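You operate a simulated robot arm through the tools that you are given. There is no shell and no other tool. Be economical: measure what you need, move in short steps, check, and stop when the job is done.

Carry out the task below with a simulated robot arm. There is one attempt and no reset: what you move stays moved.

Task
Fill the orange-band canister with pasta to its band and close it.
Fine: none spilt; packet back where it stood; the other packet and canister stay as they are. Set down upright: what you pick out.

It is judged by the outcome, as a careful person would: the job done as asked, and still so three seconds after it is handed in. It fails if anything else is knocked over, pushed out of place, dropped, spilled or broken.

Robot
A 7-joint arm with a two-finger parallel gripper, fixed in place. Base frame: the origin is at the foot of the arm, x ahead of it, y to its left, z up. Lengths are in mm, angles in degrees, forces in N, time in s.
With the tool pointing down near the work surface it reaches from about 340 to 780 mm from the base axis. Its first joint turns from -166.0 to 166.0 degrees. Payload 3.91 kg.
The tool frame sits at the grasp point between the pads (the TCP): z along the fingers, y along the line on which they close. The tips reach 30 mm beyond it. The gripper opens to 110 mm. The fingers are 20 mm wide and 10 mm thick; the gripper's body (48 by 112 mm) begins 55 mm behind the TCP.
Orientation is that of the tool frame in the base frame, as a unit quaternion [w, x, y, z]. With the fingers straight down and closing along the base's y, the tool's x points along the base's -x, its y along +y and its z along -z.

Tools
- The arm moves only by the tool move_arm. Its argument "commands" is a list of rows, each a list of 7 numbers: the turn, a rotation vector about the base's x, y, z in units of 5 degrees (1.0 is 5 degrees), then the shift along the base's x, y, z in units of 40 mm (1.0 is 40 mm), then the closure in counts, from 0 (fully open) to 255 (shut). In form: [[ax, ay, az, dx, dy, dz, gripper], ...]. A call has 1 to 10 rows; each row shifts and turns the commanded pose from where the row before left it. A call with a number of a shift or a turn outside -1 to 1 is refused whole. A row lasts 0.2 s, in which the tool goes at most 50 mm and 8.6 degrees; a call with a longer step from one row to the next is refused whole, and so is a gripper value outside its range. Where a pose cannot be reached the arm comes as near as it can. A force on the tool above 40 N (or 10 N above the force at the start of the call, whichever is more), or a blocked arm, ends the call early, and 0.2 s more pass. Each finger travels about 153 mm/s and halts on what it meets, pressing with about 28 N; the grip force reading is that of the motor and also rises with nothing between the fingers. The clock runs only during rows and for 0.2 s after the last one: add rows that do not move to give the fingers time. The reply holds the time, the measured pose of the TCP, the force on the tool along the base axes, the opening and the grip force, in the units named above and with some noise, with the torque about the TCP (base axes, N m) and any sound that the robot's microphone picked up.
- Cameras (640 x 400 px; columns grow to the right, rows downward): "scene" is fixed at [48.3, 500.5, 1499.6]; the picture's right is [-0.67, -0.75, 0.00], its down [-0.48, 0.43, -0.77] and it looks along [0.57, -0.51, -0.64] (base axes); focal length 214 px, centre (320, 200). "wrist" rides on the gripper at [77, 7, -115] in the tool frame; the picture's right is [-0.09, 1.00, 0.00], its down [-0.80, -0.07, -0.59] and it looks along [-0.59, -0.05, 0.80] (tool axes); focal length 270 px, centre (320, 200). There is no depth. A picture from a camera that has moved, and an enlarged one, comes with that camera's place and axes in the base frame and with its lens.
- grab_frame(camera): a new picture of that camera. It takes no simulated time.
- slide_trunk(by): slides the trunk up (or, below 0, down) by that many mm; the arm rides with it, the base frame stays. It gives what a move gives, with no picture.
- enlarge(camera, box): a new picture of the part [left, top, right, bottom] of that camera's present view, enlarged. It takes no simulated time.
- finish_job(): hands the job in; it is judged then, once.

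Go step by step. Nothing tells you positions but the pictures and the camera data: compare them with the known pose of the tool, close in by small moves and look again before you grip or let go. The budget is 120 turns and 68 pictures, counting those below and the enlarged ones. Unless the task says otherwise, let go and move clear before handing in, and close with one line.

The tools are called after "Request:" as name(argument=value, ...) on one line, values as JSON. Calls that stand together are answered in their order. move_arm: Moves the arm, as the interface text tells. Its arguments: {"type":"object","properties":{"commands":{"type":"array"}},"required":["commands"]} The other tools are called the same way: slide_trunk (by) slides the trunk up or down; grab_frame (camera) takes a picture; enlarge (camera, box) takes an enlarged picture of a part of a camera's view; finish_job () hands the job in.

At the start:

```text
t: 0.0
position: [362.3, 97.1, 1323.4]
tool_rot: [0.0, 0.0, 1.0, 0.0]
force: [0.2, 0.4, 0.4]
ft_torque: [-0.01, -0.02, -0.01]
finger_gap: 109.9
finger_force: 0.1
trunk travel left (down, up): [-550.0, 60.0]
```

scene: 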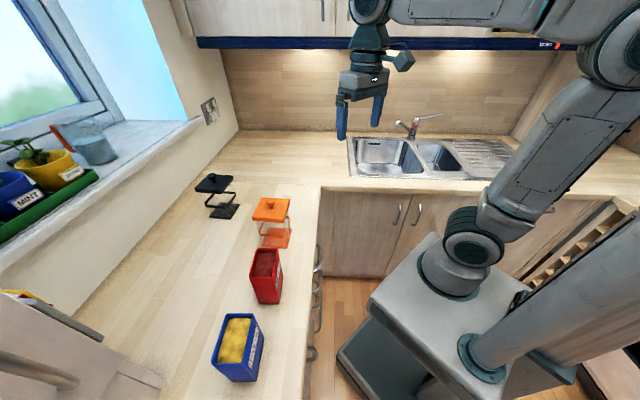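
wrist: 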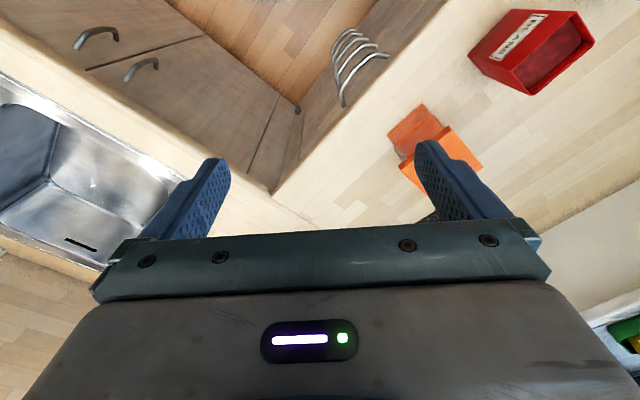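

I see two canisters (black and orange lids) and two packets (red with something like beans, blue with yellow pasta) on the counter. I take a closer look before moving.

Request:
enlarge(camera="scene", box=[180, 160, 340, 260])

Request:
enlarge(camera="scene", box=[180, 230, 340, 390])

```text
4.00 times, centred on (260, 210) of scene
camera zoom: at [48.3, 500.5, 1499.6], right [-0.67, -0.75, 0.0], down [-0.48, 0.43, -0.77], along [0.57, -0.51, -0.64], focal length 858 px, centre (560, 160)
```

zoom: 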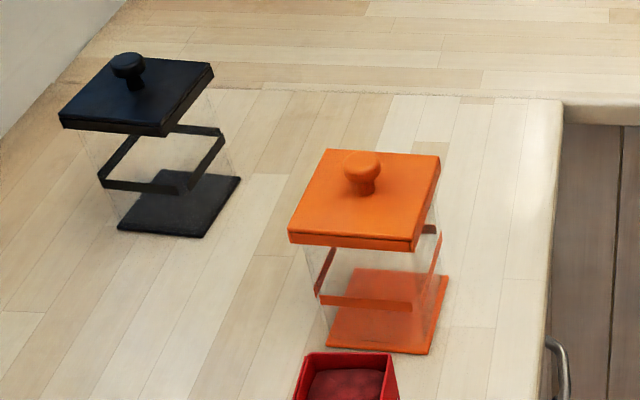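

```text
2.50 times, centred on (260, 310) of scene
camera zoom: at [48.3, 500.5, 1499.6], right [-0.67, -0.75, 0.0], down [-0.48, 0.43, -0.77], along [0.57, -0.51, -0.64], focal length 536 px, centre (470, -75)
```

zoom: 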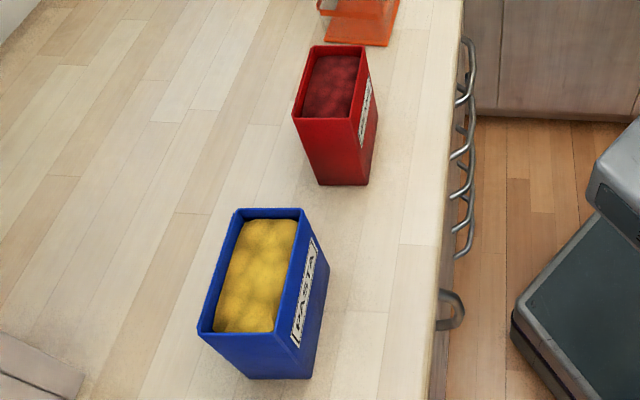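

I take the orange canister to be near (530, 280), with its lid resting on top. The red packet is near (366, 400), the pasta near (258, 524), and the counter is at z≈900. I turn the tool in line with them and look from above.

Request:
move_arm(commands=[[0, 0, -1, 0.3, 0.45, 0, 0], [0, 0, -1, 0.3, 0.45, 0, 0], [0, 0, -1, 0.3, 0.45, 0, 0], [0, 0, -1, 0.3, 0.45, 0, 0], [0, 0, -1, 0.3, 0.45, 0, 0], [0, 0, -1, 0.3, 0.45, 0, 0], [0, 0, -1, 0.3, 0.45, 0, 0], [0, 0, -1, 0.3, 0.45, 0, 0], [0, 0, -1, 0.3, 0.45, 0, 0], [0, 0, 0, 0.3, 0.45, 0, 0]])

Request:
grab_frame(camera="wrist")

```text
t: 2.2
position: [482.9, 276.9, 1321.5]
tool_rot: [0.001, 0.382, 0.924, -0.001]
force: [-0.1, 0.2, 0.1]
ft_torque: [0.0, 0.01, 0.0]
finger_gap: 110.2
finger_force: 0.1
trunk travel left (down, up): [-550.0, 60.0]
```

```text
63 pictures are left
camera wrist: at [433.8, 335.3, 1434.8], right [0.77, 0.64, 0.0], down [0.52, -0.62, 0.59], along [0.38, -0.46, -0.8], focal length 270 px, centre (320, 200)
```

wrist: 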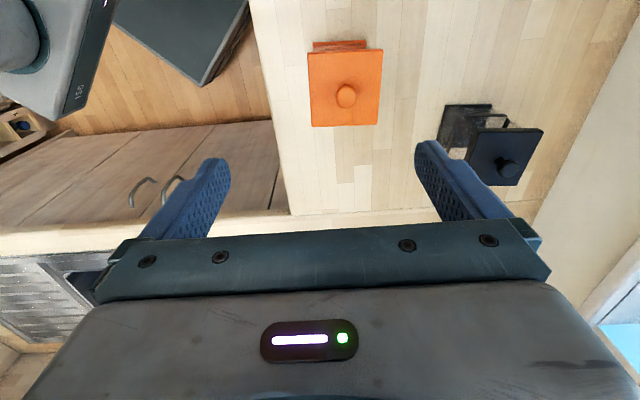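

The knob is about at (520, 280, 1083). I move above it and lower the trunk for a close look.

Request:
move_arm(commands=[[0, 0, 0, 0.94, 0.08, 0, 0], [0, 0, 0, 0, 0, 0, 0]])

Request:
slide_trunk(by=-150)

Request:
grab_frame(camera="wrist")

Request:
grab_frame(camera="scene")

```text
t: 2.8
position: [521.9, 278.7, 1321.1]
tool_rot: [0.0, 0.382, 0.924, 0.001]
force: [0.0, 0.8, 0.2]
ft_torque: [0.05, -0.01, -0.01]
finger_gap: 110.1
finger_force: 0.1
trunk travel left (down, up): [-550.0, 60.0]
```

```text
t: 4.5
position: [522.0, 278.2, 1171.6]
tool_rot: [0.0, 0.383, 0.924, -0.001]
force: [0.0, 0.0, -0.2]
ft_torque: [0.02, -0.02, -0.01]
finger_gap: 110.2
finger_force: 0.0
trunk travel left (down, up): [-400.0, 210.0]
```

```text
62 pictures are left
camera wrist: at [473.0, 337.6, 1285.0], right [0.77, 0.64, 0.0], down [0.52, -0.62, 0.59], along [0.38, -0.46, -0.8], focal length 270 px, centre (320, 200)
```

wrist: 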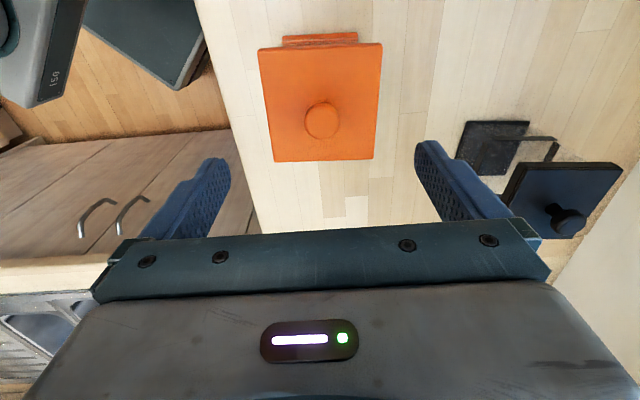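

```text
61 pictures are left
```

scene: 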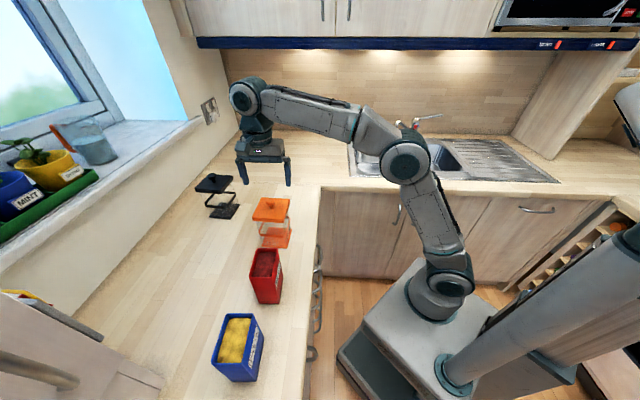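

The knob is centred at about (520, 281), with the lid top at z≈1058 and the knob top at z≈1081. I go down with the tips just above the lid and grip the knob.

Request:
move_arm(commands=[[0, 0, 0, -0.04, 0.07, -0.8, 0], [0, 0, 0, 0, 0, -0.8, 0], [0, 0, 0, 0, 0, -0.3, 0], [0, 0, 0, 0, 0, 0, 0]])

Request:
enlarge(camera="scene", box=[200, 120, 340, 260])

Request:
grab_frame(camera="wrist")

```text
t: 5.5
position: [520.9, 284.4, 1095.0]
tool_rot: [0.0, 0.383, 0.924, 0.0]
force: [0.4, -0.2, -1.0]
ft_torque: [-0.01, -0.06, 0.02]
finger_gap: 110.1
finger_force: 0.0
trunk travel left (down, up): [-400.0, 210.0]
```

```text
2.86 times, centred on (270, 190) of scene
camera zoom: at [48.3, 500.5, 1499.6], right [-0.67, -0.75, 0.0], down [-0.48, 0.43, -0.77], along [0.57, -0.51, -0.64], focal length 613 px, centre (463, 229)
```

zoom: 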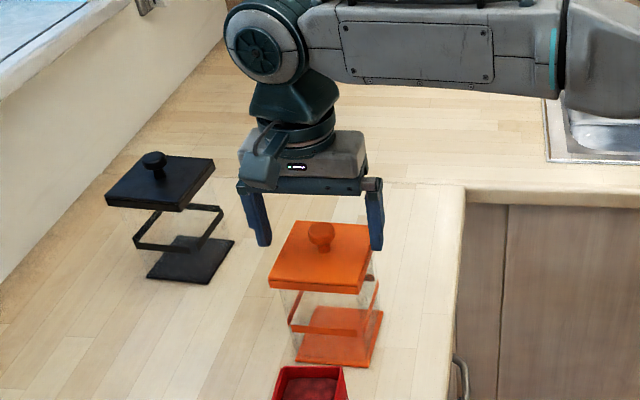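

```text
59 pictures are left
camera wrist: at [471.0, 342.3, 1208.7], right [0.77, 0.64, 0.0], down [0.52, -0.62, 0.59], along [0.38, -0.46, -0.8], focal length 270 px, centre (320, 200)
```

wrist: 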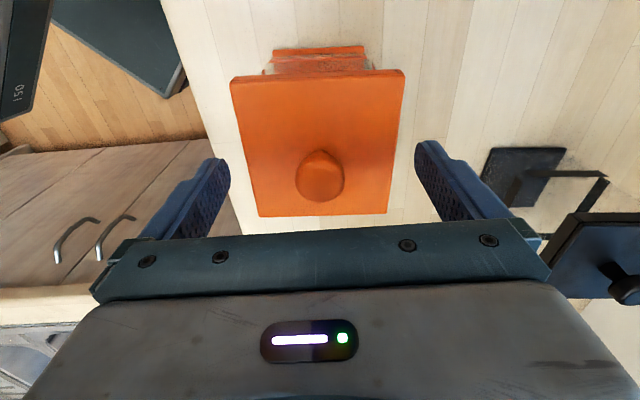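

The fingers straddle the knob with a few mm of offset. I correct that, close on the knob, and check the grip.

Request:
move_arm(commands=[[0, 0, 0, 0.02, -0.09, -0.1, 0], [0, 0, 0, 0, 0, 0, 120], [0, 0, 0, 0, 0, 0, 255], [0, 0, 0, 0, 0, 0, 255], [0, 0, 0, 0, 0, 0, 255]])

Request:
enlarge(camera="scene", box=[220, 140, 320, 260])

```text
t: 6.8
position: [522.6, 279.2, 1089.3]
tool_rot: [0.001, 0.382, 0.924, 0.0]
force: [-0.4, -0.2, 0.2]
ft_torque: [0.04, 0.01, 0.03]
finger_gap: 26.0
finger_force: 27.9
trunk travel left (down, up): [-400.0, 210.0]
heard: snap
```

```text
3.33 times, centred on (270, 200) of scene
camera zoom: at [48.3, 500.5, 1499.6], right [-0.67, -0.75, 0.0], down [-0.48, 0.43, -0.77], along [0.57, -0.51, -0.64], focal length 715 px, centre (487, 200)
```

zoom: 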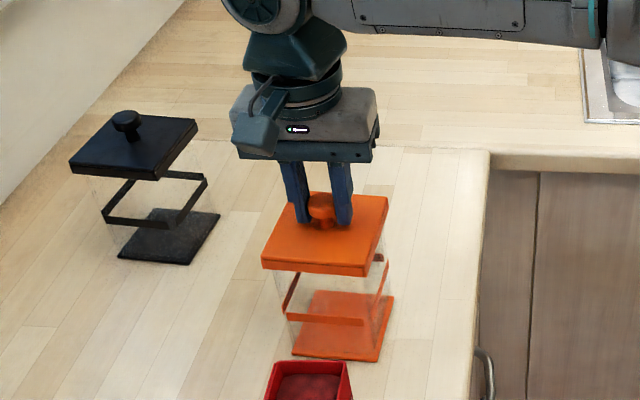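

The knob is held at 26 mm. I lift a little and check that the lid comes away while the canister stays put.

Request:
move_arm(commands=[[0, 0, 0, 0, 0, 0.2, 255], [0, 0, 0, 0, 0, 0.3, 255], [0, 0, 0, 0, 0, 0.4, 255], [0, 0, 0, 0, 0, 0, 255]])

Request:
enlarge(camera="scene", box=[220, 140, 320, 260])

```text
t: 7.8
position: [521.8, 277.7, 1126.2]
tool_rot: [0.0, 0.383, 0.924, 0.0]
force: [-0.1, 0.7, -0.3]
ft_torque: [0.03, -0.01, 0.02]
finger_gap: 26.0
finger_force: 28.3
trunk travel left (down, up): [-400.0, 210.0]
```

```text
3.33 times, centred on (270, 200) of scene
camera zoom: at [48.3, 500.5, 1499.6], right [-0.67, -0.75, 0.0], down [-0.48, 0.43, -0.77], along [0.57, -0.51, -0.64], focal length 715 px, centre (487, 200)
```

zoom: 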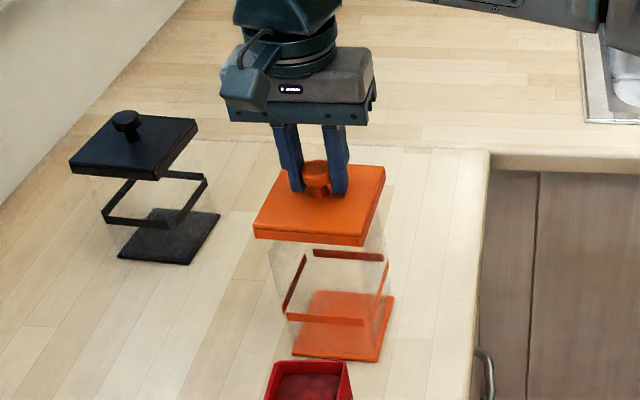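

The lid came off cleanly. I carry it to a free spot near (455, 480) and lower it with the trunk.

Request:
move_arm(commands=[[0, 0, 0, -0.28, 0.84, 0, 255], [0, 0, 0, -0.28, 0.84, 0, 255], [0, 0, 0, -0.28, 0.84, 0, 255], [0, 0, 0, -0.28, 0.84, 0, 255], [0, 0, 0, -0.28, 0.84, 0, 255], [0, 0, 0, -0.28, 0.84, 0, 255], [0, 0, 0, 0, 0, 0, 255]])

Request:
slide_trunk(by=-150)

Request:
grab_frame(camera="scene")

Request:
grab_frame(camera="wrist")

```text
t: 9.3
position: [452.6, 481.3, 1124.9]
tool_rot: [0.001, 0.383, 0.924, 0.0]
force: [-0.2, 1.0, -0.9]
ft_torque: [0.0, -0.02, -0.03]
finger_gap: 26.2
finger_force: 28.1
trunk travel left (down, up): [-400.0, 210.0]
```

```text
t: 11.1
position: [452.1, 482.1, 974.5]
tool_rot: [0.0, 0.382, 0.924, 0.0]
force: [0.9, -0.1, -0.6]
ft_torque: [-0.02, 0.02, 0.0]
finger_gap: 26.0
finger_force: 28.2
trunk travel left (down, up): [-250.0, 360.0]
```

```text
56 pictures are left
```

scene: 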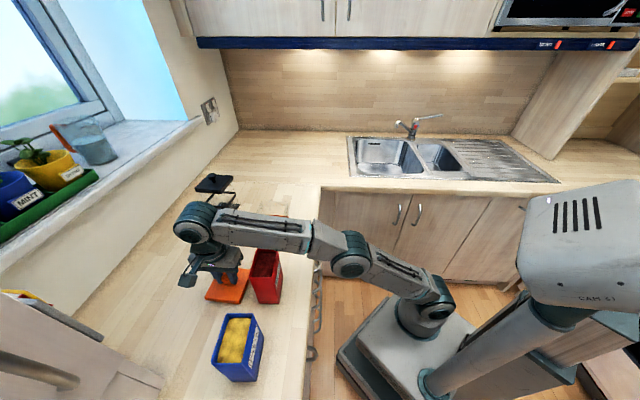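

```text
55 pictures are left
camera wrist: at [402.8, 539.8, 1089.5], right [0.77, 0.64, 0.0], down [0.52, -0.62, 0.59], along [0.38, -0.46, -0.8], focal length 270 px, centre (320, 200)
```

wrist: 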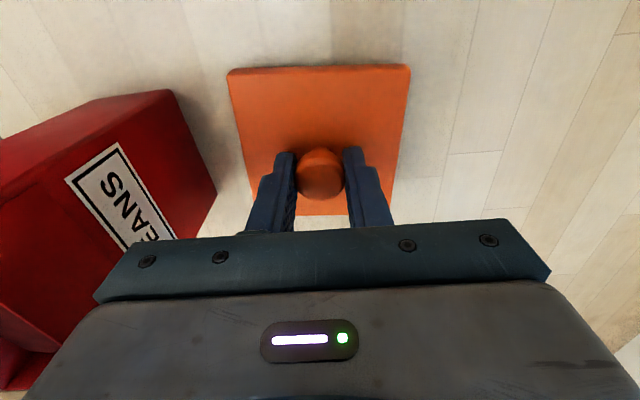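

There is clear counter under the lid. I shift 20 mm away from the red packet and lower gently until contact.

Request:
move_arm(commands=[[0, 0, 0, 0.4, 0.4, 0, 255], [0, 0, 0, 0, 0, -0.3, 255], [0, 0, 0, 0, 0, -0.3, 255], [0, 0, 0, 0, 0, 0, 255]])

Request:
enlarge(camera="scene", box=[160, 220, 300, 340])

```text
t: 12.0
position: [459.1, 488.9, 956.5]
tool_rot: [0.003, 0.384, 0.923, 0.01]
force: [0.4, -2.0, 13.3]
ft_torque: [-0.47, 0.49, 0.08]
finger_gap: 26.5
finger_force: 27.7
out of reach, approached as far as the arm can: row 1
trunk travel left (down, up): [-250.0, 360.0]
stopped in row 4: the force on the tool passed its limit at 43 N (the readings are from after the stop); the commanded pose is now the measured one
```

```text
3.33 times, centred on (230, 280) of scene
camera zoom: at [48.3, 500.5, 1499.6], right [-0.67, -0.75, 0.0], down [-0.48, 0.43, -0.77], along [0.57, -0.51, -0.64], focal length 715 px, centre (620, -67)
```

zoom: 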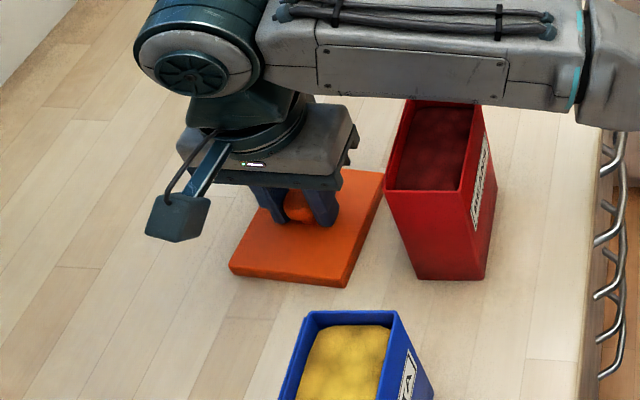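

The lid is on the counter. I open partially and rise straight up.

Request:
move_arm(commands=[[0, 0, 0, 0, 0, 0.03, 255], [0, 0, 0, 0, 0, 0, 140], [0, 0, 0, 0, 0, 0, 120], [0, 0, 0, 0, 0, 0.4, 120], [0, 0, 0, 0, 0, 0.8, 120], [0, 0, 0, 0, 0, 0.8, 120], [0, 0, 0, 0, 0, 0.8, 120], [0, 0, 0, 0, 0, 0.8, 120]])

Request:
slide_trunk(by=150)

Request:
grab_frame(camera="wrist")

```text
t: 13.8
position: [451.5, 474.3, 1006.0]
tool_rot: [0.002, 0.383, 0.924, 0.008]
force: [-0.8, -0.7, 0.3]
ft_torque: [0.01, -0.01, 0.0]
finger_gap: 58.2
finger_force: 0.0
out of reach, approached as far as the arm can: row 5, 6, 7, 8
trunk travel left (down, up): [-250.0, 360.0]
```

```text
t: 15.6
position: [451.5, 474.1, 1154.8]
tool_rot: [0.002, 0.383, 0.924, 0.008]
force: [0.0, 0.9, 0.3]
ft_torque: [0.03, 0.04, 0.03]
finger_gap: 58.2
finger_force: 0.0
trunk travel left (down, up): [-400.0, 210.0]
```

```text
53 pictures are left
camera wrist: at [401.1, 531.3, 1270.5], right [0.77, 0.64, 0.02], down [0.51, -0.62, 0.59], along [0.39, -0.45, -0.81], focal length 270 px, centre (320, 200)
```

wrist: 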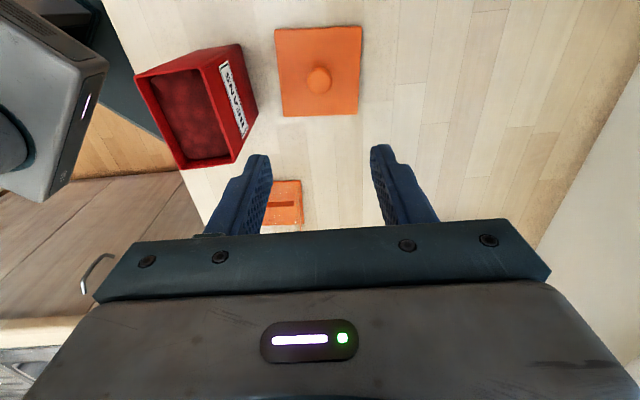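

The lid stands free and flat. Next I move above the pasta packet for a close look.

Request:
move_arm(commands=[[0, 0, 0, -0.8, 0, 0.4, 60], [0, 0, 0, -0.8, 0.2, 0.4, 0], [0, 0, 0, -0.8, 0.2, 0.4, 0], [0, 0, 0, -0.8, 0.25, 0, 0], [0, 0, 0, -0.8, 0.3, 0, 0], [0, 0, 0, -0.8, 0.3, 0, 0], [0, 0, 0, 0, 0, 0, 0]])

Request:
grab_frame(camera="wrist")

```text
t: 17.2
position: [261.0, 521.5, 1204.9]
tool_rot: [0.002, 0.383, 0.924, 0.008]
force: [-0.2, -0.7, 0.7]
ft_torque: [-0.01, -0.01, 0.0]
finger_gap: 110.2
finger_force: 0.1
trunk travel left (down, up): [-400.0, 210.0]
```

```text
52 pictures are left
camera wrist: at [210.5, 579.4, 1318.5], right [0.77, 0.64, 0.02], down [0.51, -0.62, 0.59], along [0.39, -0.45, -0.81], focal length 270 px, centre (320, 200)
```

wrist: 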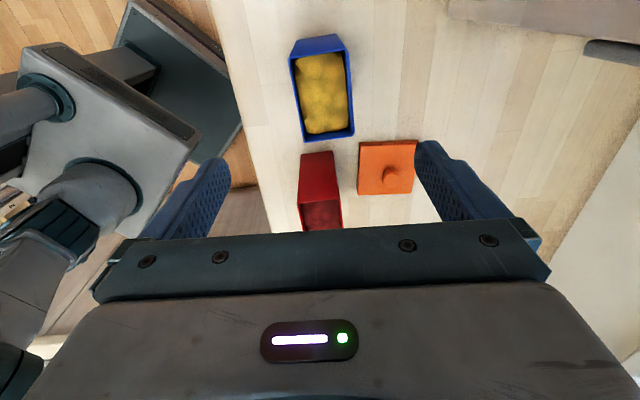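

The packet rim is centred near (267, 523) with its top at z≈1035, about 57 × 85 mm, yaw ≈46.5°. I tilt the hand 40° back so it stays clear of the opening, then check before descending.

Request:
move_arm(commands=[[0, 0, 0.3, -0.07, 0.25, -0.3, 0], [-0.688, -0.725, 0, 0, 0, -0.3, 0], [-0.688, -0.725, 0, 0, 0, -0.3, 0], [-0.688, -0.725, 0, 0, 0, -0.3, 0], [-0.688, -0.725, 0, 0, 0, -0.3, 0], [-0.688, -0.725, 0, 0, 0, -0.3, 0], [-0.688, -0.725, 0, 0, 0, -0.3, 0], [-0.688, -0.725, 0, 0, 0, -0.3, 0], [-0.688, -0.725, 0, 0, 0, 0, 0], [0, 0, 0, 0, 0, 0, 0]])

Request:
grab_frame(camera="wrist")

Request:
grab_frame(camera="scene")

```text
t: 19.4
position: [256.6, 533.6, 1108.6]
tool_rot: [0.32, 0.346, 0.874, -0.12]
force: [-0.6, -0.1, -0.5]
ft_torque: [0.0, 0.02, -0.02]
finger_gap: 110.0
finger_force: 0.0
trunk travel left (down, up): [-400.0, 210.0]
```

```text
51 pictures are left
camera wrist: at [164.4, 627.6, 1146.8], right [0.73, 0.68, 0.07], down [0.11, -0.22, 0.97], along [0.68, -0.7, -0.24], focal length 270 px, centre (320, 200)
```

wrist: 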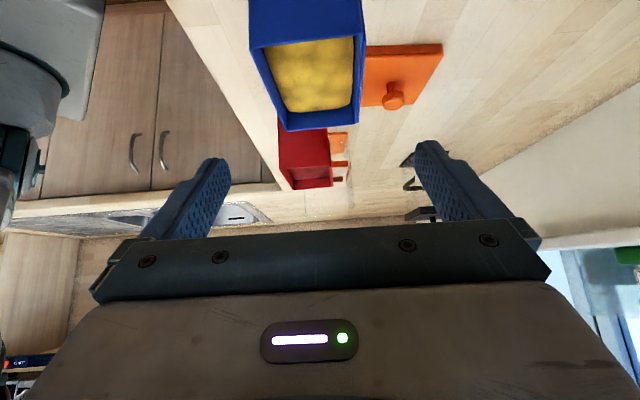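

```text
50 pictures are left
```

scene: 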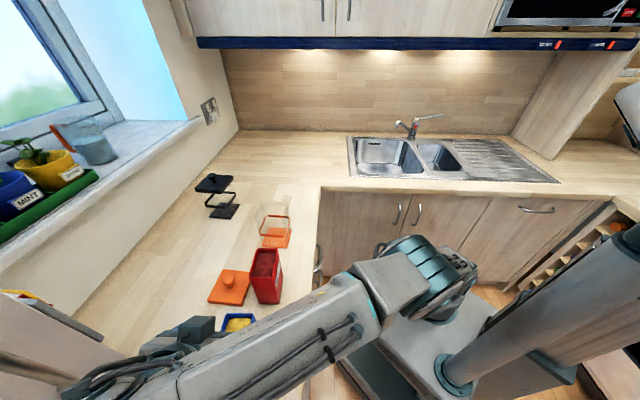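

The hand is centred across the packet and tilted 40° back. I descend most of the way and check.

Request:
move_arm(commands=[[0, 0, 0, 0.12, -0.12, -0.7, 0], [0, 0, 0, 0, 0, -0.8, 0], [0, 0, 0, 0, 0, -0.7, 0], [0, 0, 0, 0, 0, 0, 0]])

Request:
grab_frame(camera="wrist")

Request:
enlarge(camera="scene", box=[120, 240, 340, 400])

```text
t: 20.4
position: [263.4, 530.6, 1019.1]
tool_rot: [0.321, 0.346, 0.874, -0.119]
force: [0.9, -0.2, 0.3]
ft_torque: [0.0, 0.01, -0.01]
finger_gap: 109.6
finger_force: 0.1
trunk travel left (down, up): [-400.0, 210.0]
```

```text
49 pictures are left
camera wrist: at [170.8, 624.8, 1058.3], right [0.73, 0.68, 0.07], down [0.11, -0.22, 0.97], along [0.68, -0.7, -0.24], focal length 270 px, centre (320, 200)
```

wrist: 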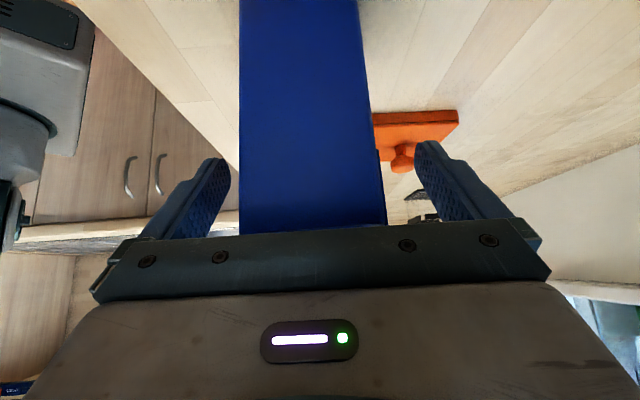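

```text
2.50 times, centred on (230, 320) of scene
camera zoom: at [48.3, 500.5, 1499.6], right [-0.67, -0.75, 0.0], down [-0.48, 0.43, -0.77], along [0.57, -0.51, -0.64], focal length 536 px, centre (545, -100)
```

zoom: 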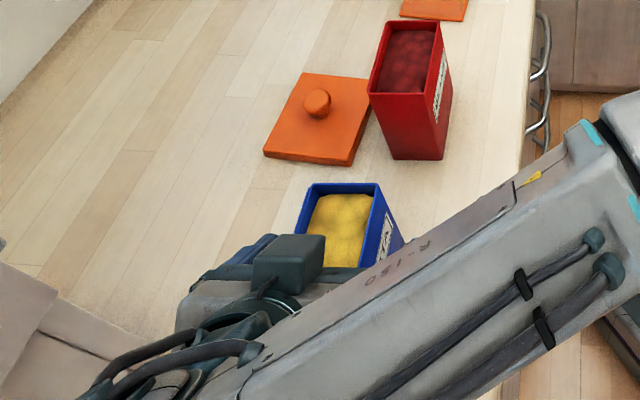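

The packet sits between the fingers. I finish the descent and close the grip.

Request:
move_arm(commands=[[0, 0, 0, -0.03, -0.03, -0.25, 0], [0, 0, 0, 0, 0, -0.22, 0], [0, 0, 0, 0, 0, 0, 0]])

Request:
move_arm(commands=[[0, 0, 0, 0, 0, 0, 90], [0, 0, 0, 0, 0, 0, 160], [0, 0, 0, 0, 0, 0, 255], [0, 0, 0, 0, 0, 0, 255], [0, 0, 0, 0, 0, 0, 255]])

Request:
enlarge(camera="scene", box=[120, 240, 340, 400])

```text
t: 21.2
position: [260.4, 529.9, 1002.4]
tool_rot: [0.32, 0.346, 0.874, -0.119]
force: [0.2, 3.3, 9.7]
ft_torque: [0.27, 0.08, -0.08]
finger_gap: 110.1
finger_force: 0.0
trunk travel left (down, up): [-400.0, 210.0]
```

```text
t: 22.4
position: [261.5, 530.3, 1001.8]
tool_rot: [0.32, 0.346, 0.874, -0.119]
force: [1.2, 6.2, 18.1]
ft_torque: [0.28, 0.05, 0.15]
finger_gap: 55.3
finger_force: 27.8
trunk travel left (down, up): [-400.0, 210.0]
```

```text
2.50 times, centred on (230, 320) of scene
camera zoom: at [48.3, 500.5, 1499.6], right [-0.67, -0.75, 0.0], down [-0.48, 0.43, -0.77], along [0.57, -0.51, -0.64], focal length 536 px, centre (545, -100)
```

zoom: 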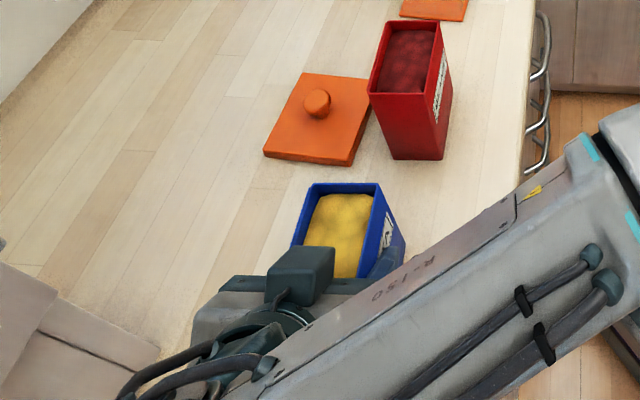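

The palm is pressing lightly on the rim. I open, rise 5 mm, and regrip without the preload.

Request:
move_arm(commands=[[0, 0, 0, 0, 0, 0, 100], [0, 0, 0, 0, 0, 0.12, 100], [0, 0, 0, 0, 0, 0, 160], [0, 0, 0, 0, 0, 0, 255], [0, 0, 0, 0, 0, 0, 255], [0, 0, 0, 0, 0, 0, 255]])

```text
t: 23.8
position: [259.6, 530.5, 1005.4]
tool_rot: [0.319, 0.346, 0.874, -0.12]
force: [1.0, 0.0, -2.5]
ft_torque: [0.01, 0.02, -0.02]
finger_gap: 55.0
finger_force: 28.4
trunk travel left (down, up): [-400.0, 210.0]
```

The grip is clean now, at (259.6, 530.5, 1005.4). I lift the packet straight up.

Request:
move_arm(commands=[[0, 0, 0, 0, 0, 0.2, 255], [0, 0, 0, 0, 0, 0.4, 255], [0, 0, 0, 0, 0, 0.6, 255], [0, 0, 0, 0, 0, 0.8, 255], [0, 0, 0, 0, 0, 0.8, 255], [0, 0, 0, 0, 0, 0.8, 255], [0, 0, 0, 0, 0, 0.8, 255], [0, 0, 0, 0, 0, 0, 255]])

Request:
grab_frame(camera="scene")

Request:
grab_frame(camera="wrist")

```text
t: 25.6
position: [251.5, 516.3, 1162.7]
tool_rot: [0.321, 0.345, 0.874, -0.12]
force: [0.1, 0.0, -2.9]
ft_torque: [0.01, 0.02, 0.02]
finger_gap: 54.9
finger_force: 28.3
out of reach, approached as far as the arm can: row 7
trunk travel left (down, up): [-400.0, 210.0]
```

```text
46 pictures are left
```

scene: 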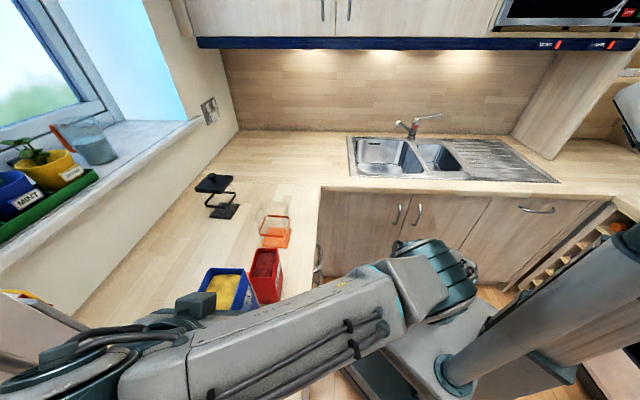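

```text
45 pictures are left
camera wrist: at [158.8, 611.2, 1200.5], right [0.73, 0.68, 0.07], down [0.11, -0.22, 0.97], along [0.68, -0.7, -0.24], focal length 270 px, centre (320, 200)
```

wrist: 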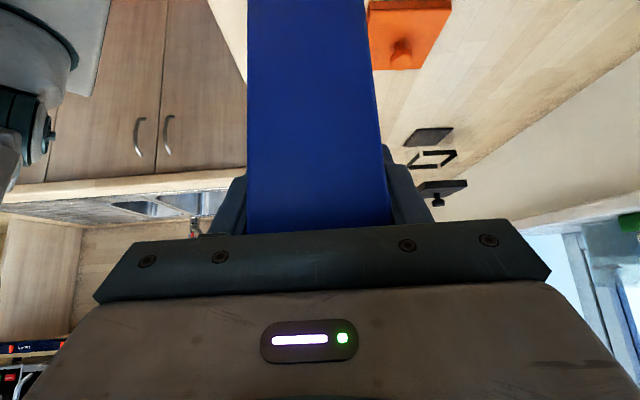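

The packet is held upright. I raise the trunk for clearance over the red packet and carry it toward the canister.

Request:
slide_trunk(by=80)

Request:
move_arm(commands=[[0, 0, 0, 0.75, -0.65, 0, 255], [0, 0, 0, 0.75, -0.65, 0, 255], [0, 0, 0, 0.75, -0.65, 0, 255], [0, 0, 0, 0.75, -0.65, 0, 255], [0, 0, 0, 0.75, -0.65, 0, 255], [0, 0, 0, 0.75, -0.65, 0, 255], [0, 0, 0, 0.5, -0.45, 0, 255], [0, 0, 0, 0, 0, 0, 255]])

Request:
grab_frame(camera="scene")

Request:
grab_frame(camera="wrist")

```text
t: 26.7
position: [250.2, 517.8, 1242.0]
tool_rot: [0.32, 0.346, 0.874, -0.12]
force: [-0.6, 0.4, -2.2]
ft_torque: [-0.01, -0.01, 0.0]
finger_gap: 54.9
finger_force: 28.0
trunk travel left (down, up): [-480.0, 130.0]
```

```text
t: 28.5
position: [452.0, 342.8, 1242.0]
tool_rot: [0.319, 0.345, 0.874, -0.119]
force: [0.8, 0.4, -2.0]
ft_torque: [0.03, 0.02, -0.04]
finger_gap: 54.8
finger_force: 28.3
trunk travel left (down, up): [-480.0, 130.0]
```

```text
44 pictures are left
```

scene: 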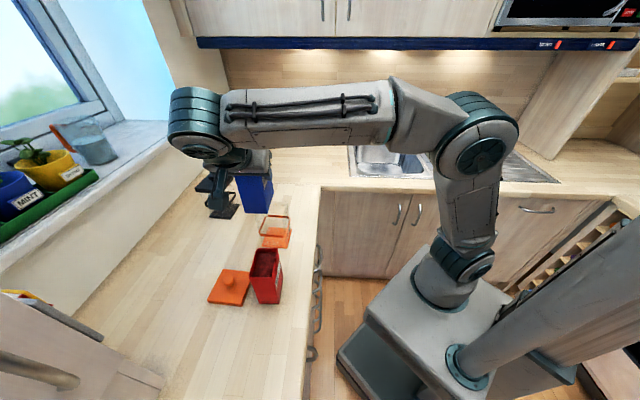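

```text
43 pictures are left
camera wrist: at [359.5, 436.9, 1280.1], right [0.73, 0.68, 0.07], down [0.11, -0.22, 0.97], along [0.68, -0.7, -0.24], focal length 270 px, centre (320, 200)
```

wrist: 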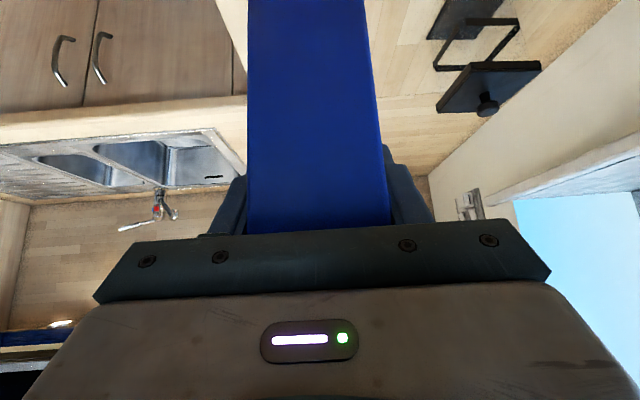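

The packet is over the region of the canister. I zoom on the open canister to fix its position and band height before tilting.

Request:
enlarge(camera="scene", box=[240, 195, 310, 255])

Request:
enlarge(camera="scene", box=[180, 130, 300, 230])

```text
6.67 times, centred on (275, 225) of scene
camera zoom: at [48.3, 500.5, 1499.6], right [-0.67, -0.75, 0.0], down [-0.48, 0.43, -0.77], along [0.57, -0.51, -0.64], focal length 1430 px, centre (620, 33)
```

zoom: 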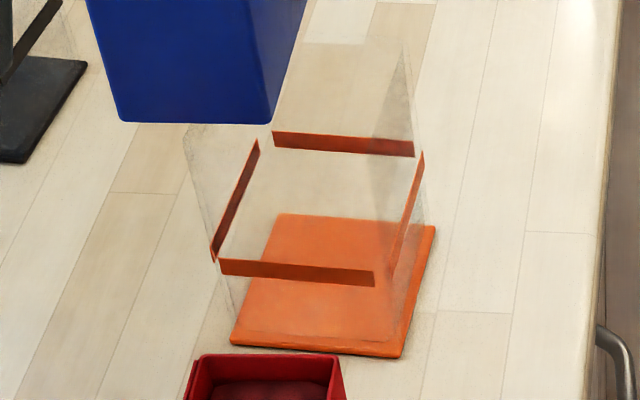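

```text
4.00 times, centred on (240, 180) of scene
camera zoom: at [48.3, 500.5, 1499.6], right [-0.67, -0.75, 0.0], down [-0.48, 0.43, -0.77], along [0.57, -0.51, -0.64], focal length 858 px, centre (640, 280)
```

zoom: 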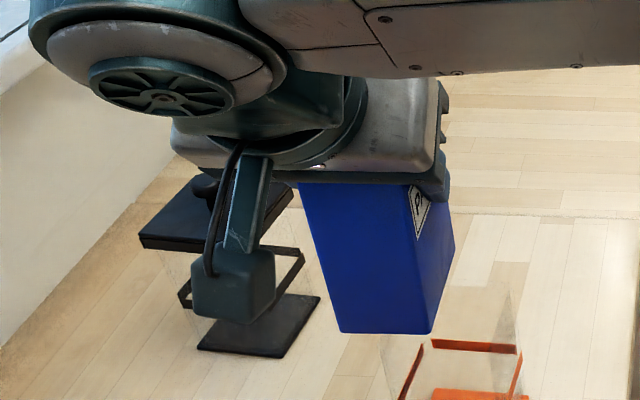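

The canister centre is confirmed at about (521, 281), with the rim near z 1038 and the band near z 970. I tilt the packet to 30°, high above the canister, and check.

Request:
move_arm(commands=[[0.682, 0.732, 0, 0.08, -0.065, -0.3, 255], [0.682, 0.732, 0, 0.08, -0.065, -0.3, 255], [0.682, 0.732, 0, 0.08, -0.065, -0.3, 255], [0.682, 0.732, 0, 0.08, -0.065, -0.3, 255], [0.682, 0.732, 0, 0.08, -0.065, -0.3, 255], [0.682, 0.732, 0, 0.08, -0.065, -0.3, 255], [0, 0, 0, 0, 0, 0, 255]])

Request:
enlarge(camera="scene", box=[190, 140, 330, 260])

Request:
grab_frame(camera="wrist")

```text
t: 30.1
position: [469.8, 325.6, 1168.4]
tool_rot: [0.082, 0.368, 0.926, -0.027]
force: [0.1, -0.5, -2.4]
ft_torque: [0.01, -0.01, 0.0]
finger_gap: 54.8
finger_force: 28.4
trunk travel left (down, up): [-480.0, 130.0]
```

```text
3.33 times, centred on (260, 200) of scene
camera zoom: at [48.3, 500.5, 1499.6], right [-0.67, -0.75, 0.0], down [-0.48, 0.43, -0.77], along [0.57, -0.51, -0.64], focal length 715 px, centre (520, 200)
```

zoom: 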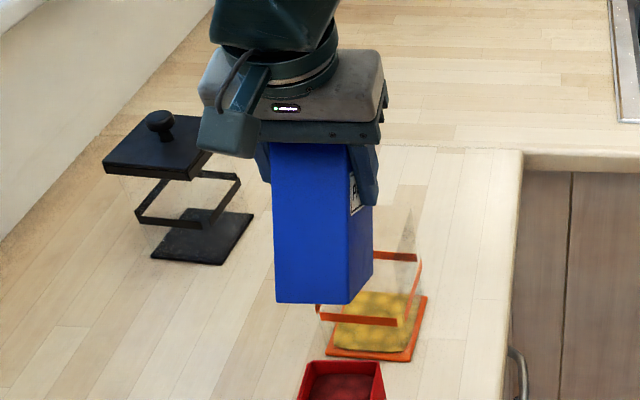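

```text
39 pictures are left
camera wrist: at [405.4, 395.1, 1268.8], right [0.75, 0.67, 0.03], down [0.45, -0.53, 0.72], along [0.49, -0.53, -0.69], focal length 270 px, centre (320, 200)
```

wrist: 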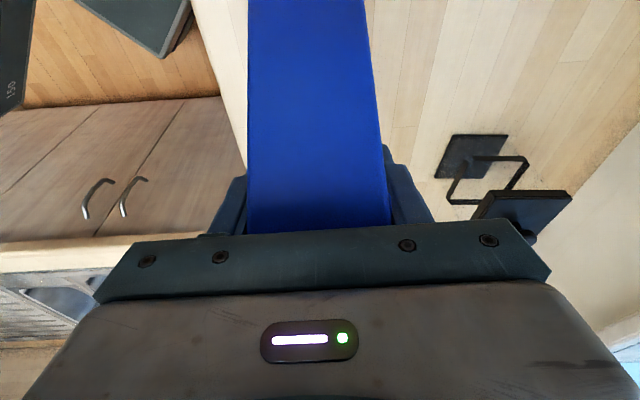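

Pasta already flowed and landed in the canister at under 30° of tilt. I look closely for the level and any spill before going on.

Request:
enlarge(camera="scene", box=[240, 195, 310, 255])

```text
6.67 times, centred on (275, 225) of scene
camera zoom: at [48.3, 500.5, 1499.6], right [-0.67, -0.75, 0.0], down [-0.48, 0.43, -0.77], along [0.57, -0.51, -0.64], focal length 1430 px, centre (620, 33)
```

zoom: 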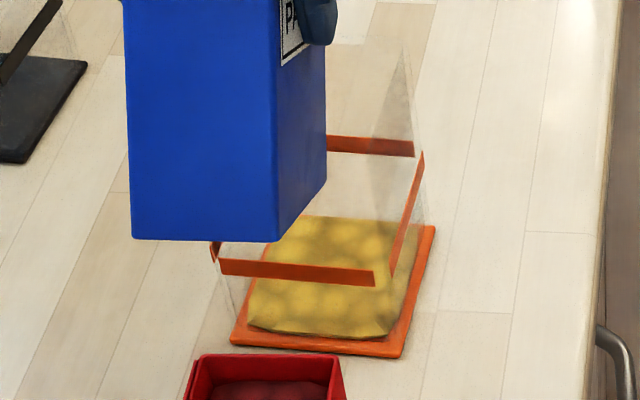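

No spill, and it flows almost like a liquid. I lower toward the canister while tilting slowly to 45°.

Request:
move_arm(commands=[[0, 0, 0, 0, 0, -0.4, 255], [0, 0, 0, 0, 0, -0.2, 255], [0.341, 0.366, 0, 0.015, 0, -0.1, 255], [0.341, 0.366, 0, 0.015, 0, -0.1, 255], [0.341, 0.366, 0, 0.015, 0, -0.1, 255], [0.341, 0.366, 0, 0.015, 0, -0.1, 255], [0.341, 0.366, 0, 0.015, 0, -0.1, 255], [0.341, 0.366, 0, 0.015, 0, -0.1, 255], [0, 0, 0, 0, 0, 0, 255], [0, 0, 0, 0, 0, 0, 255]])

Request:
enlarge(camera="scene", box=[220, 165, 320, 255])

```text
t: 32.3
position: [474.7, 326.2, 1123.5]
tool_rot: [-0.041, 0.37, 0.928, 0.022]
force: [-0.2, -0.1, -1.6]
ft_torque: [-0.03, -0.05, -0.04]
finger_gap: 54.8
finger_force: 27.8
trunk travel left (down, up): [-480.0, 130.0]
```

```text
4.44 times, centred on (270, 210) of scene
camera zoom: at [48.3, 500.5, 1499.6], right [-0.67, -0.75, 0.0], down [-0.48, 0.43, -0.77], along [0.57, -0.51, -0.64], focal length 953 px, centre (542, 156)
```

zoom: 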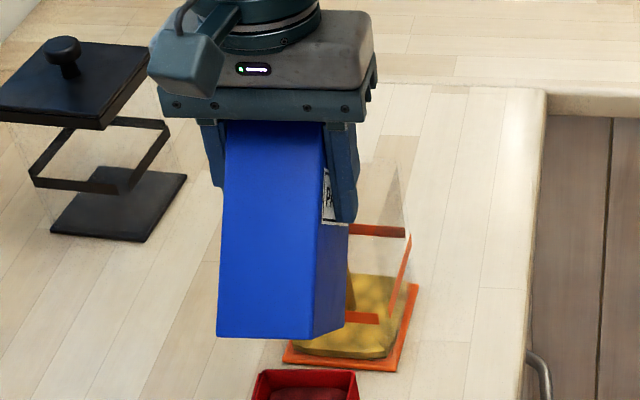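

Pasta is streaming into the canister. I hold briefly, then tilt to 55°.

Request:
move_arm(commands=[[0, 0, 0, 0, 0, 0, 255], [0.341, 0.366, 0, 0.015, -0.02, -0.08, 255], [0.341, 0.366, 0, 0.015, -0.02, -0.08, 255], [0.341, 0.366, 0, 0.015, -0.02, -0.08, 255], [0.341, 0.366, 0, 0.015, -0.02, -0.08, 255], [0, 0, 0, 0, 0, 0, 255], [0, 0, 0, 0, 0, 0, 255], [0, 0, 0, 0, 0, 0, 255]])

Request:
enlarge(camera="scene", box=[220, 165, 320, 255])

```text
t: 34.1
position: [477.4, 322.3, 1110.3]
tool_rot: [-0.122, 0.366, 0.921, 0.053]
force: [-0.8, -1.3, -2.0]
ft_torque: [-0.05, 0.01, 0.01]
finger_gap: 54.9
finger_force: 27.9
trunk travel left (down, up): [-480.0, 130.0]
```

```text
4.44 times, centred on (270, 210) of scene
camera zoom: at [48.3, 500.5, 1499.6], right [-0.67, -0.75, 0.0], down [-0.48, 0.43, -0.77], along [0.57, -0.51, -0.64], focal length 953 px, centre (542, 156)
```

zoom: 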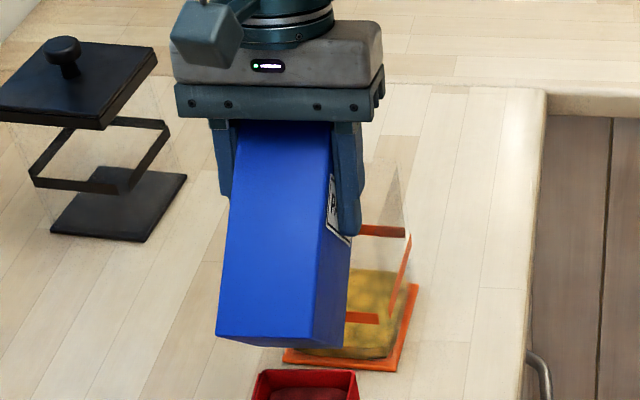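

I zoom on the level in the canister.

Request:
enlarge(camera="scene", box=[260, 205, 300, 250])

```text
8.89 times, centred on (280, 228) of scene
camera zoom: at [48.3, 500.5, 1499.6], right [-0.67, -0.75, 0.0], down [-0.48, 0.43, -0.77], along [0.57, -0.51, -0.64], focal length 1906 px, centre (676, -44)
```

zoom: 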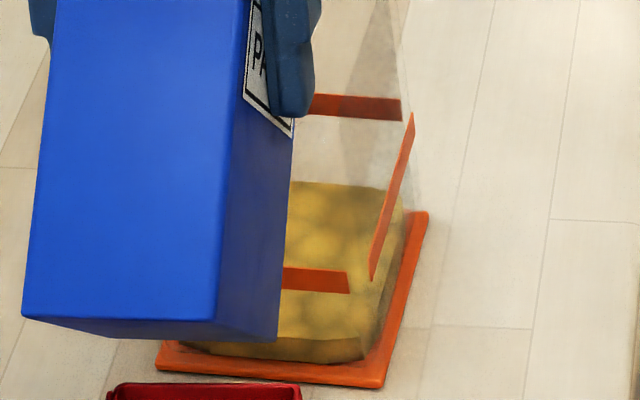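

The level is about a third of the way to the band, with nothing spilt. I tilt slowly to 70°.

Request:
move_arm(commands=[[0.341, 0.366, 0, 0.023, -0.025, 0.025, 255], [0.341, 0.366, 0, 0.023, -0.025, 0.025, 255], [0.341, 0.366, 0, 0.023, -0.025, 0.025, 255], [0, 0, 0, 0, 0, 0, 255], [0.341, 0.366, 0, 0.023, -0.025, 0.025, 255], [0.341, 0.366, 0, 0.023, -0.025, 0.025, 255], [0.341, 0.366, 0, 0.023, -0.025, 0.025, 255], [0, 0, 0, 0, 0, 0, 255], [0, 0, 0, 0, 0, 0, 255], [0, 0, 0, 0, 0, 0, 255]])

Request:
enlarge(camera="scene", box=[240, 185, 310, 250])

```text
t: 36.3
position: [482.7, 316.8, 1116.3]
tool_rot: [-0.241, 0.359, 0.896, 0.1]
force: [-0.4, -0.2, -0.7]
ft_torque: [-0.03, 0.0, 0.01]
finger_gap: 54.8
finger_force: 28.4
trunk travel left (down, up): [-480.0, 130.0]
```

```text
6.15 times, centred on (275, 218) of scene
camera zoom: at [48.3, 500.5, 1499.6], right [-0.67, -0.75, 0.0], down [-0.48, 0.43, -0.77], along [0.57, -0.51, -0.64], focal length 1320 px, centre (597, 92)
```

zoom: 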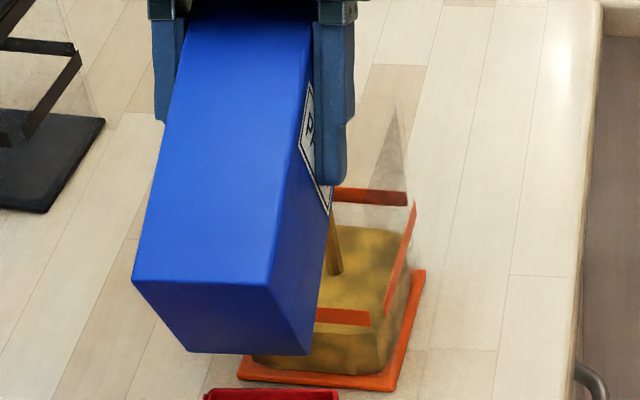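

A thin stream is still running. I hold for a second and check the level again.

Request:
move_arm(commands=[[0, 0, 0, 0, 0, 0, 255], [0, 0, 0, 0, 0, 0, 255], [0, 0, 0, 0, 0, 0, 255], [0, 0, 0, 0, 0, 0, 255], [0, 0, 0, 0, 0, 0, 255]])

Request:
enlarge(camera="scene", box=[260, 205, 300, 250])

```text
t: 37.5
position: [482.4, 317.7, 1116.9]
tool_rot: [-0.241, 0.359, 0.896, 0.099]
force: [0.1, -0.5, -1.6]
ft_torque: [-0.04, -0.01, 0.03]
finger_gap: 55.0
finger_force: 28.0
trunk travel left (down, up): [-480.0, 130.0]
```

```text
8.89 times, centred on (280, 228) of scene
camera zoom: at [48.3, 500.5, 1499.6], right [-0.67, -0.75, 0.0], down [-0.48, 0.43, -0.77], along [0.57, -0.51, -0.64], focal length 1906 px, centre (676, -44)
```

zoom: 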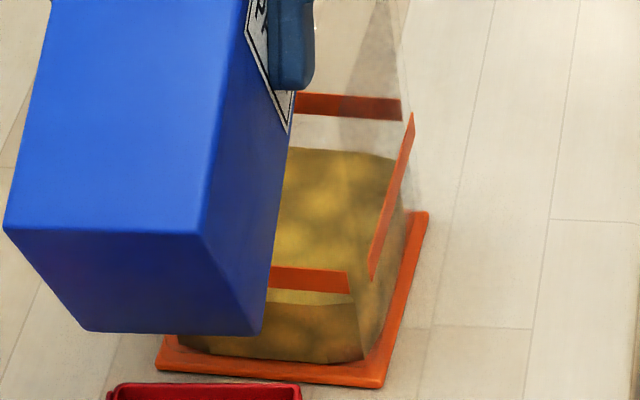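

The level is roughly 8–10 mm under the band. I tilt a further 8° and wait for the stream to stop.

Request:
move_arm(commands=[[0.28, 0.293, 0, 0.03, -0.03, 0.01, 255], [0.28, 0.293, 0, 0.03, -0.03, 0.01, 255], [0.28, 0.293, 0, 0.03, -0.03, 0.01, 255], [0.28, 0.293, 0, 0.03, -0.03, 0.01, 255], [0, 0, 0, 0, 0, 0, 255], [0, 0, 0, 0, 0, 0, 255], [0, 0, 0, 0, 0, 0, 255], [0, 0, 0, 0, 0, 0, 255], [0, 0, 0, 0, 0, 0, 255], [0, 0, 0, 0, 0, 0, 255]])

Request:
enlarge(camera="scene", box=[260, 205, 300, 250])

```text
t: 39.7
position: [486.5, 313.9, 1119.4]
tool_rot: [-0.304, 0.351, 0.877, 0.124]
force: [-0.6, -0.5, -0.2]
ft_torque: [-0.03, 0.02, -0.01]
finger_gap: 54.8
finger_force: 27.8
trunk travel left (down, up): [-480.0, 130.0]
```

```text
8.89 times, centred on (280, 228) of scene
camera zoom: at [48.3, 500.5, 1499.6], right [-0.67, -0.75, 0.0], down [-0.48, 0.43, -0.77], along [0.57, -0.51, -0.64], focal length 1906 px, centre (676, -44)
```

zoom: 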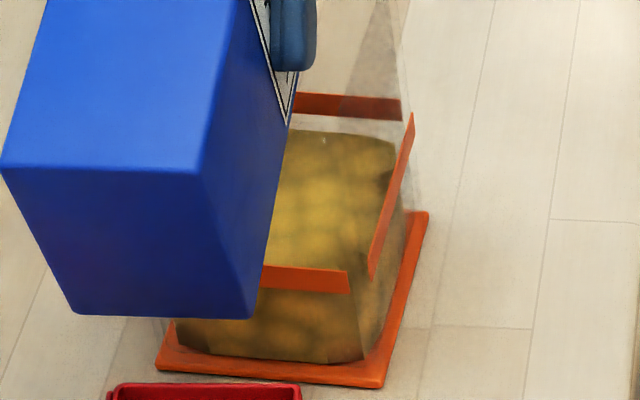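

The level is about at the lower edge of the band. I add a small 4° of tilt.

Request:
move_arm(commands=[[0.28, 0.293, 0, 0.03, -0.03, 0.02, 255], [0.28, 0.293, 0, 0.03, -0.03, 0.02, 255], [0, 0, 0, 0, 0, 0, 255], [0, 0, 0, 0, 0, 0, 255], [0, 0, 0, 0, 0, 0, 255], [0, 0, 0, 0, 0, 0, 255], [0, 0, 0, 0, 0, 0, 255], [0, 0, 0, 0, 0, 0, 255]])

Request:
enlarge(camera="scene", box=[260, 205, 300, 250])

```text
t: 41.5
position: [488.7, 308.3, 1120.2]
tool_rot: [-0.334, 0.346, 0.866, 0.137]
force: [-0.1, 0.2, -2.0]
ft_torque: [-0.02, 0.03, 0.04]
finger_gap: 54.7
finger_force: 27.9
trunk travel left (down, up): [-480.0, 130.0]
```

```text
8.89 times, centred on (280, 228) of scene
camera zoom: at [48.3, 500.5, 1499.6], right [-0.67, -0.75, 0.0], down [-0.48, 0.43, -0.77], along [0.57, -0.51, -0.64], focal length 1906 px, centre (676, -44)
```

zoom: 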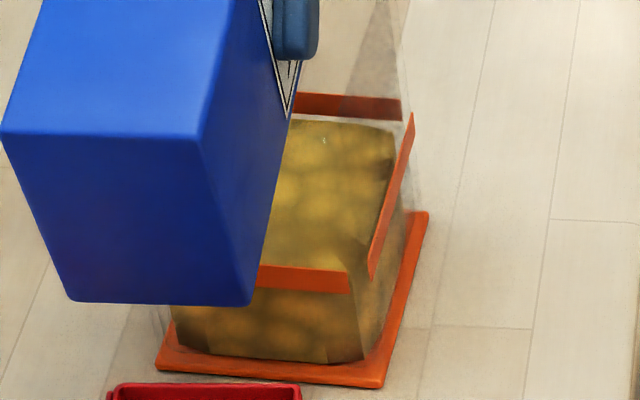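

The level is inside or just under the band now. I bring the packet back upright while rising, then inspect from a clear view.

Request:
move_arm(commands=[[-0.682, -0.732, 0, -0.045, 0.042, 0.2, 255], [-0.682, -0.732, 0, -0.045, 0.042, 0.2, 255], [-0.682, -0.732, 0, -0.045, 0.042, 0.3, 255], [-0.682, -0.732, 0, -0.045, 0.042, 0.3, 255], [-0.682, -0.732, 0, -0.045, 0.042, 0.3, 255], [-0.682, -0.732, 0, -0.045, 0.042, 0.3, 255], [-0.682, -0.732, 0, -0.045, 0.042, 0.3, 255], [-0.682, -0.732, 0, -0.045, 0.042, 0.3, 255], [-0.682, -0.732, 0, -0.045, 0.042, 0.3, 255], [-0.682, -0.732, 0, -0.045, 0.042, 0.3, 255]])

Request:
enlarge(camera="scene", box=[240, 195, 310, 255])

```text
t: 43.7
position: [472.1, 327.5, 1232.0]
tool_rot: [0.065, 0.367, 0.928, -0.018]
force: [-0.5, -0.9, -1.2]
ft_torque: [0.02, -0.01, 0.0]
finger_gap: 54.7
finger_force: 27.9
trunk travel left (down, up): [-480.0, 130.0]
```

```text
6.67 times, centred on (275, 225) of scene
camera zoom: at [48.3, 500.5, 1499.6], right [-0.67, -0.75, 0.0], down [-0.48, 0.43, -0.77], along [0.57, -0.51, -0.64], focal length 1430 px, centre (620, 33)
```

zoom: 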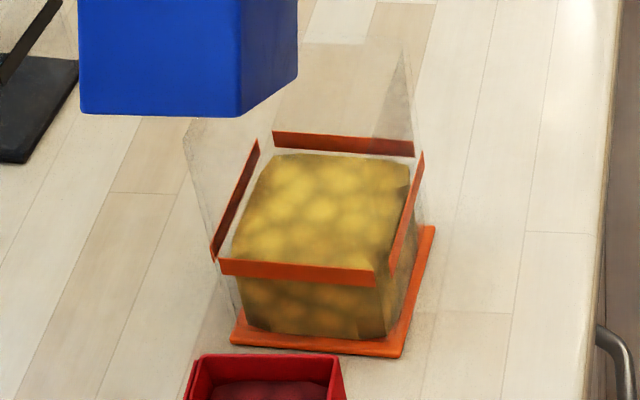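

No spill is visible, and the surface looks to be inside the band, perhaps slightly low. I set the packet upright, step sideways clear, and look at the canister with the wrist camera from lower down.

Request:
move_arm(commands=[[-0.682, -0.732, 0, -0.45, -0.35, 0, 255], [-0.682, -0.732, 0, -0.45, -0.35, 0, 255], [-0.682, -0.732, 0, -0.45, -0.35, 0, 255], [-0.682, -0.732, 0, -0.45, -0.35, 0, 255], [-0.682, -0.732, 0, -0.45, -0.35, 0, 255], [-0.682, -0.732, 0, -0.45, -0.35, 0, 255], [-0.287, -0.307, 0, 0, 0, -0.9, 255], [0, 0, 0, 0, 0, -0.9, 255], [0, 0, 0, 0, 0, -0.9, 255], [0, 0, 0, 0, 0, 0, 255]])

Request:
grab_frame(camera="wrist")

```text
t: 45.9
position: [363.3, 243.4, 1123.6]
tool_rot: [0.319, 0.345, 0.875, -0.117]
force: [-0.5, 0.3, -0.9]
ft_torque: [0.01, 0.01, 0.07]
finger_gap: 54.7
finger_force: 27.7
trunk travel left (down, up): [-480.0, 130.0]
```

```text
29 pictures are left
camera wrist: at [271.4, 336.8, 1161.3], right [0.72, 0.69, 0.07], down [0.12, -0.22, 0.97], along [0.68, -0.69, -0.24], focal length 270 px, centre (320, 200)
```

wrist: 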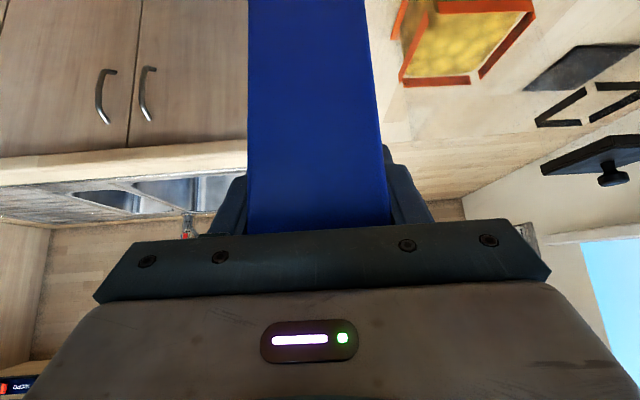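

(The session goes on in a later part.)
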